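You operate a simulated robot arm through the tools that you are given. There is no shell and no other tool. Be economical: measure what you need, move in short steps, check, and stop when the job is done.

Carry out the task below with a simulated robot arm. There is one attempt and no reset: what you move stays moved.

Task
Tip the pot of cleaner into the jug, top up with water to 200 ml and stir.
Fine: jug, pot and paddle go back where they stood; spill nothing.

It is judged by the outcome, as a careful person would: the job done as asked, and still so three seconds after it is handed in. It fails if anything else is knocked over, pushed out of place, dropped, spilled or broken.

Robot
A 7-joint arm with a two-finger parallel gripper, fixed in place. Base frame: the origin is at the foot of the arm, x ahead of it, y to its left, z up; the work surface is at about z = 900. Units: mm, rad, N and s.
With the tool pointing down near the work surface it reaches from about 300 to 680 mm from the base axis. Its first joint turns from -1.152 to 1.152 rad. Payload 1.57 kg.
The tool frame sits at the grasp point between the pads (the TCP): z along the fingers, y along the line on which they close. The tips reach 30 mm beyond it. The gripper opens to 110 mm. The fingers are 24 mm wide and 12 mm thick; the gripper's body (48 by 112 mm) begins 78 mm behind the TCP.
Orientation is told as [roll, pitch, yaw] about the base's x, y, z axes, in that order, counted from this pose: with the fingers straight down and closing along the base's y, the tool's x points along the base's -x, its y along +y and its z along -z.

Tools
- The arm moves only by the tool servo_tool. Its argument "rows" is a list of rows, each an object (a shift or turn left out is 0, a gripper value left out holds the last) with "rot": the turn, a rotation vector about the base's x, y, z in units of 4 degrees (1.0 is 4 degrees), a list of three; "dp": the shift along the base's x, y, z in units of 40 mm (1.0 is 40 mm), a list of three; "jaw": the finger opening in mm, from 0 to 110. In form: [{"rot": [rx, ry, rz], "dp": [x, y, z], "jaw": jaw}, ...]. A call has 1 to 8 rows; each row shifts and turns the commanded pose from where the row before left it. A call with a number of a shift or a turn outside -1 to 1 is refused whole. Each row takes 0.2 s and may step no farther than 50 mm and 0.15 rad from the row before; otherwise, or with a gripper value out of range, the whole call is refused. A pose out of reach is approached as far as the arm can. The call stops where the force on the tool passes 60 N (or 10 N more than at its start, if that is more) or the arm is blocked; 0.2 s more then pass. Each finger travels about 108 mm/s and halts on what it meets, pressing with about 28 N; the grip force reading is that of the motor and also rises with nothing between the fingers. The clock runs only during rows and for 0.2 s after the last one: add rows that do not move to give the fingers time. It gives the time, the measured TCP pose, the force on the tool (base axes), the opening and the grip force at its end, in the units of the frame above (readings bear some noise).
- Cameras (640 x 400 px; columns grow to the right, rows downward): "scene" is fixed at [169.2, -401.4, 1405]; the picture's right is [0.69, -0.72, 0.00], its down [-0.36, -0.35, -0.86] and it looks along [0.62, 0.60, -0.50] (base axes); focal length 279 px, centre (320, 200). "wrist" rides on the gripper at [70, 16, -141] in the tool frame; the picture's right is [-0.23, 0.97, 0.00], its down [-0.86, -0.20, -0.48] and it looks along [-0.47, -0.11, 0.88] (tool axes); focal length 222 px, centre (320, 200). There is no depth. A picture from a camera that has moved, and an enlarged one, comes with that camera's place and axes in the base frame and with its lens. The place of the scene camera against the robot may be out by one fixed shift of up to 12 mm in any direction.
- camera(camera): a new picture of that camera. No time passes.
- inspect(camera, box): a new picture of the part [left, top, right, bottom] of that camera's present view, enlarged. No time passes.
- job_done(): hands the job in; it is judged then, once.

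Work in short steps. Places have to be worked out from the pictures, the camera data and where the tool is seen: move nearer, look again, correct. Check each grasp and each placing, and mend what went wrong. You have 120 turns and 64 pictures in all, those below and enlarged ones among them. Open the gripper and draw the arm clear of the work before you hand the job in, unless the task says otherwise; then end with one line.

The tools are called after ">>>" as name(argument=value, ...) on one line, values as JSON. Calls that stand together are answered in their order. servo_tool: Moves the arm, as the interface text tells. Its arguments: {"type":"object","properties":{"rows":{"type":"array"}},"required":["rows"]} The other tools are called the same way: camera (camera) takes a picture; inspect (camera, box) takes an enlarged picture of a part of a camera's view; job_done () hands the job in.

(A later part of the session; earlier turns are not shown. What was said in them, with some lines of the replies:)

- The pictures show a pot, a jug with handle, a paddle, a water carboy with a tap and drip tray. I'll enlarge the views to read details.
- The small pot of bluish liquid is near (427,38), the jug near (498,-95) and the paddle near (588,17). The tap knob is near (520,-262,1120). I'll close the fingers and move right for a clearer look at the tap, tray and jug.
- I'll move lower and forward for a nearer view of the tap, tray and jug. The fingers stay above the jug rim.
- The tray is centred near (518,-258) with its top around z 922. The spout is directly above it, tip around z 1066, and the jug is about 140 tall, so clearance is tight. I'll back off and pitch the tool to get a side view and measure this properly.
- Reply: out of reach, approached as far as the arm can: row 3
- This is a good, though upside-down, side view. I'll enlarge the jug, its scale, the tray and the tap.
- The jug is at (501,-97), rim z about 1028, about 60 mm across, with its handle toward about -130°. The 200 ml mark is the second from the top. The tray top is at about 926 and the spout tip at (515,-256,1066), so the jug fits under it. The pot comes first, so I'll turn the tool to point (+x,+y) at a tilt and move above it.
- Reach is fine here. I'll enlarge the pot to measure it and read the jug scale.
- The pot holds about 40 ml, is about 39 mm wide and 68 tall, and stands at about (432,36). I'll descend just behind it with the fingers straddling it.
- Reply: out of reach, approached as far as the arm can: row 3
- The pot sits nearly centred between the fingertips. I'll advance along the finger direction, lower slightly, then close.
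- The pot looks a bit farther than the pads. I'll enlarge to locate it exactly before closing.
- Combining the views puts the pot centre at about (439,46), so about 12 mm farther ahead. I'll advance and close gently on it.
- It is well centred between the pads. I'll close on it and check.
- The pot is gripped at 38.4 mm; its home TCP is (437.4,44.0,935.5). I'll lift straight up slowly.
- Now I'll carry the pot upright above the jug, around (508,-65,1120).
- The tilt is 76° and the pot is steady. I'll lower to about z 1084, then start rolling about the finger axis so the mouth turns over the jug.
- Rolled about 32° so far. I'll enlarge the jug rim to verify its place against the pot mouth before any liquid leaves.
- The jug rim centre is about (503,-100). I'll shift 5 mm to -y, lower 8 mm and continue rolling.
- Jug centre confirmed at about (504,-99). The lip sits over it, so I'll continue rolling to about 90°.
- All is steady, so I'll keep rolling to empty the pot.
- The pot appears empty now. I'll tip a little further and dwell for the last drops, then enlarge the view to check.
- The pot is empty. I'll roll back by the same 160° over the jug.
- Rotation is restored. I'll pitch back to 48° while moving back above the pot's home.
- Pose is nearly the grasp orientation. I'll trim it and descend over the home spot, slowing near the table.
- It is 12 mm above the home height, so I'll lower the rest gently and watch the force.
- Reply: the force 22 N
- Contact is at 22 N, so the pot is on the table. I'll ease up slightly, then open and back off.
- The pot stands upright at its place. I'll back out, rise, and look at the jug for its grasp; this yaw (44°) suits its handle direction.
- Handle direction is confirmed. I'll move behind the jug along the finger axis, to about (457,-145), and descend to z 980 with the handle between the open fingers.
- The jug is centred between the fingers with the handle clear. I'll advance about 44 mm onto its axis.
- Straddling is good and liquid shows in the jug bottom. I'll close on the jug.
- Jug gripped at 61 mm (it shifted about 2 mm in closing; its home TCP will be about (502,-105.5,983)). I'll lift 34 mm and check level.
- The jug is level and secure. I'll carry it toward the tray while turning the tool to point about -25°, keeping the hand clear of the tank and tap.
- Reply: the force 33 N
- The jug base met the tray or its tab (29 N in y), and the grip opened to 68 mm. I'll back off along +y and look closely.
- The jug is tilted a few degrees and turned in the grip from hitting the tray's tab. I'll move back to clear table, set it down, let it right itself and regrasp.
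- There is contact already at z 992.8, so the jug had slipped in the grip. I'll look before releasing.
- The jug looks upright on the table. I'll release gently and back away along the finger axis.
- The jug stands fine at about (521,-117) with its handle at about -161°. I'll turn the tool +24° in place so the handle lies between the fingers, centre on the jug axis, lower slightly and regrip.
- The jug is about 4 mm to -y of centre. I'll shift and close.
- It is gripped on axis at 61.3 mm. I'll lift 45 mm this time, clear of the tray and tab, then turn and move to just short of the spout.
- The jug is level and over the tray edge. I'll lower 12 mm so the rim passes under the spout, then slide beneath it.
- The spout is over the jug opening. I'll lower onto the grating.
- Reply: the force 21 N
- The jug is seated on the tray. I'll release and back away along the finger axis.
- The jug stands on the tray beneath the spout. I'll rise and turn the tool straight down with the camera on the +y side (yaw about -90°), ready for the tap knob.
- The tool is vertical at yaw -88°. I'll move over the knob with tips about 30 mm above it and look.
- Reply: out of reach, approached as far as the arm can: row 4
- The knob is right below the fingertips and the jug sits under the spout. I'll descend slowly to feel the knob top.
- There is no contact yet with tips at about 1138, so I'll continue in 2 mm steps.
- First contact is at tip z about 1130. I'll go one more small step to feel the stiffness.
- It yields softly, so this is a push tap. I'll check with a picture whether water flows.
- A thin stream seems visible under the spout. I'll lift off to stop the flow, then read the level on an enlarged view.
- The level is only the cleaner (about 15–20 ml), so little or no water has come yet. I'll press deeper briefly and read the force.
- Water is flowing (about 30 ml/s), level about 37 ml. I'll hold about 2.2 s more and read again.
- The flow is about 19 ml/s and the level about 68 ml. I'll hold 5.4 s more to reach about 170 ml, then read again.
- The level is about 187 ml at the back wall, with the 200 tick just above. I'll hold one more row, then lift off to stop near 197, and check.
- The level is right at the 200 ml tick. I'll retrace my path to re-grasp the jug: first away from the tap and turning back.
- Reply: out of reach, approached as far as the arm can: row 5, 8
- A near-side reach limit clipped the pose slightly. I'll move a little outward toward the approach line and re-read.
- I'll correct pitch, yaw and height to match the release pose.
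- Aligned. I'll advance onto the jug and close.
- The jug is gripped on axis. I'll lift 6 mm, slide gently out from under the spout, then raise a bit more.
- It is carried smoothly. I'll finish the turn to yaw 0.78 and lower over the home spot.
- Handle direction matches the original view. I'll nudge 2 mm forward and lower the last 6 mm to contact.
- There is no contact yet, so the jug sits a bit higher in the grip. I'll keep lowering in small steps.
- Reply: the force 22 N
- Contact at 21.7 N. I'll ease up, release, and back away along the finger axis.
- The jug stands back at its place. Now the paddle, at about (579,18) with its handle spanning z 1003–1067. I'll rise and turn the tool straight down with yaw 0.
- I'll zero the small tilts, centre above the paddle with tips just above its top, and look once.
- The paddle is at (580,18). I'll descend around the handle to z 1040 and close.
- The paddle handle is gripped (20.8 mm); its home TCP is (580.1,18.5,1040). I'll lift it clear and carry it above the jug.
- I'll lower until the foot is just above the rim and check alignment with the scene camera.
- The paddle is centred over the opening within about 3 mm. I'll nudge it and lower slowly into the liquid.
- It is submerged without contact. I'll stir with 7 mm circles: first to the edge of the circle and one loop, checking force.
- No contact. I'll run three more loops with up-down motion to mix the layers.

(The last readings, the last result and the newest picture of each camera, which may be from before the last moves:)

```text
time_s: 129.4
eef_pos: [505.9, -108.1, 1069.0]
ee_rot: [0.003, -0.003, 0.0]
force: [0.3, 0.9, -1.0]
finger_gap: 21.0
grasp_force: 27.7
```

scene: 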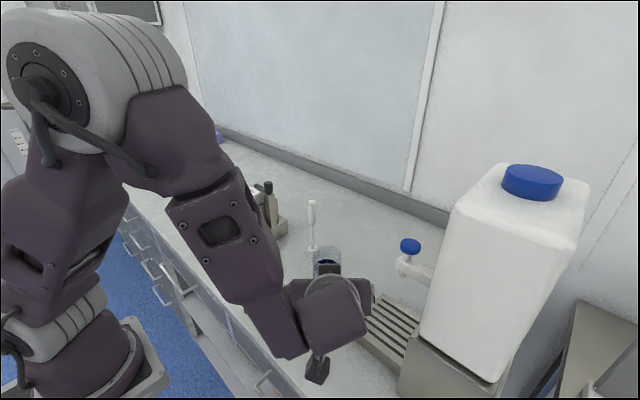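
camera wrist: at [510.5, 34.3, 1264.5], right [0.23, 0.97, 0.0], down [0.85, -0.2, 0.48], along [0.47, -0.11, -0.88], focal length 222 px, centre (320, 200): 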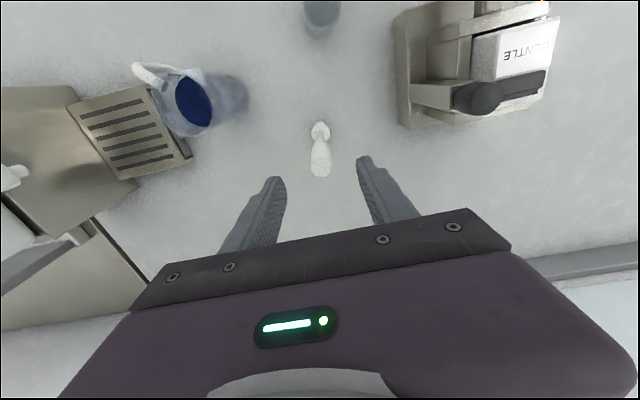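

Stirring done. I'll centre, raise the foot out of the liquid but still inside the jug, and let it drip.

>>> servo_tool(rows=[{"dp": [-0.1, 0.1, 0.2]}, {"dp": [0, 0, 0.4]}, {"dp": [0, 0, 0.4]}, {"dp": [0, 0, 0.4]}, {"dp": [0, 0, 0.4]}, {"dp": [0, 0, 0.2]}, {"dp": [0, 0, 0]}, {"dp": [0, 0, 0]}])

>>> servo_tool(rows=[{"dp": [0, 0, 0]}, {"dp": [0, 0, 0]}, {"dp": [0, 0, 0]}, {"dp": [0, 0, 0]}, {"dp": [0, 0, 0]}, {"dp": [0, 0, 0]}, {"dp": [0, 0, 0]}, {"dp": [0, 0, 0]}])

>>> servo_tool(rows=[{"dp": [0, 0, 0]}, {"dp": [0, 0, 0]}, {"dp": [0, 0, 0]}, {"dp": [0, 0, 0]}, {"dp": [0, 0, 0.3]}, {"dp": [0, 0, 0.5]}, {"dp": [0, 0, 0.4]}, {"dp": [0, 0, 0.2]}])

```text
time_s: 131.2
eef_pos: [501.4, -105.3, 1148.2]
ee_rot: [0.001, -0.002, -0.001]
force: [0.1, 0.0, -0.3]
finger_gap: 21.0
grasp_force: 27.7
```

```text
time_s: 133.0
eef_pos: [501.0, -106.1, 1149.1]
ee_rot: [0.001, -0.002, 0.001]
force: [0.5, 0.0, -1.6]
finger_gap: 20.8
grasp_force: 28.1
```

```text
time_s: 134.8
eef_pos: [501.6, -105.4, 1205.4]
ee_rot: [0.003, -0.001, 0.002]
force: [0.0, 0.4, -1.2]
finger_gap: 21.0
grasp_force: 28.0
```

Next I'll carry the paddle back above its home, (580.1,18.5).

>>> servo_tool(rows=[{"dp": [0.2, 0.3, 0]}, {"dp": [0.3, 0.5, 0]}, {"dp": [0.4, 0.6, 0]}, {"dp": [0.4, 0.6, 0]}, {"dp": [0.3, 0.5, 0]}, {"dp": [0.25, 0.4, 0]}, {"dp": [0.11, 0.2, 0]}, {"dp": [0, 0, 0]}])

>>> servo_tool(rows=[{"dp": [0, 0, -0.6]}, {"dp": [0, 0, -0.8]}, {"dp": [0, 0, -0.8]}, {"dp": [0, 0, -0.8]}, {"dp": [0, 0, -0.6]}, {"dp": [0, 0, -0.3]}, {"dp": [0, 0, 0]}])

```text
time_s: 136.6
eef_pos: [580.9, 18.7, 1204.2]
ee_rot: [0.002, -0.001, -0.001]
force: [-0.8, -1.2, -0.6]
finger_gap: 20.6
grasp_force: 27.6
```

```text
time_s: 138.2
eef_pos: [580.3, 18.4, 1049.7]
ee_rot: [0.003, -0.001, 0.0]
force: [0.0, -0.1, 0.1]
finger_gap: 20.8
grasp_force: 28.0
```

It's about 10 mm above home height, so I'll lower gently to contact.

>>> servo_tool(rows=[{"dp": [0, 0, -0.12]}, {"dp": [0, 0, -0.07]}, {"dp": [0, 0, -0.04]}, {"dp": [0, 0, 0]}])

```text
time_s: 139.2
eef_pos: [581.0, 19.7, 1041.1]
ee_rot: [0.002, -0.005, 0.0]
force: [0.5, 0.8, 21.6]
finger_gap: 20.8
grasp_force: 28.3
```

The paddle is down on the table. I'll ease the load, open slowly and rise straight up.

>>> servo_tool(rows=[{"dp": [0, 0, 0.015]}, {"jaw": 24}, {"jaw": 34}, {"jaw": 55}, {"dp": [0, 0, 0]}, {"dp": [0, 0, 0.4]}, {"dp": [0, 0, 0.8]}, {"dp": [0, 0, 0.8]}])

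>>> servo_tool(rows=[{"dp": [-0.2, 0, 0.9]}, {"dp": [-0.6, 0, 0.8]}, {"dp": [-0.8, 0, 0.8]}, {"dp": [-0.8, 0, 0.5]}, {"dp": [-0.8, 0.2, 0.3]}, {"dp": [-0.6, 0.2, 0], "jaw": 100}, {"dp": [0, 0, 0]}])

>>> camera(camera="scene")

```text
time_s: 141.0
eef_pos: [579.9, 18.7, 1121.3]
ee_rot: [0.001, -0.002, 0.001]
force: [0.9, 0.3, 0.5]
finger_gap: 55.2
grasp_force: 0.1
```

```text
time_s: 142.6
eef_pos: [428.6, 34.2, 1251.7]
ee_rot: [0.0, -0.002, 0.0]
force: [0.5, -0.4, -0.3]
finger_gap: 100.1
grasp_force: 0.1
```

```text
0 pictures are left
```

scene: 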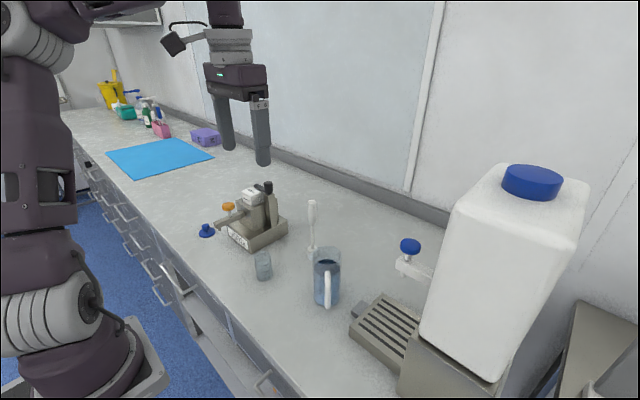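

The final picture shows the jug filled, pot and paddle upright, nothing spilled, and the arm clear with the gripper open. By the scene views the jug and pot may be about a centimetre off their starting spots. With no pictures left, a blind correction would risk more than it gains, so I'm handing in.

>>> job_done()

```text
The job is handed in.
```

The cleaner is in the jug, topped up to the 200 ml mark and stirred, and I saw no spills. The paddle is back at its spot; the jug and pot are back within about a centimetre by my estimate, and I left them there because I had no pictures left to guide a correction.
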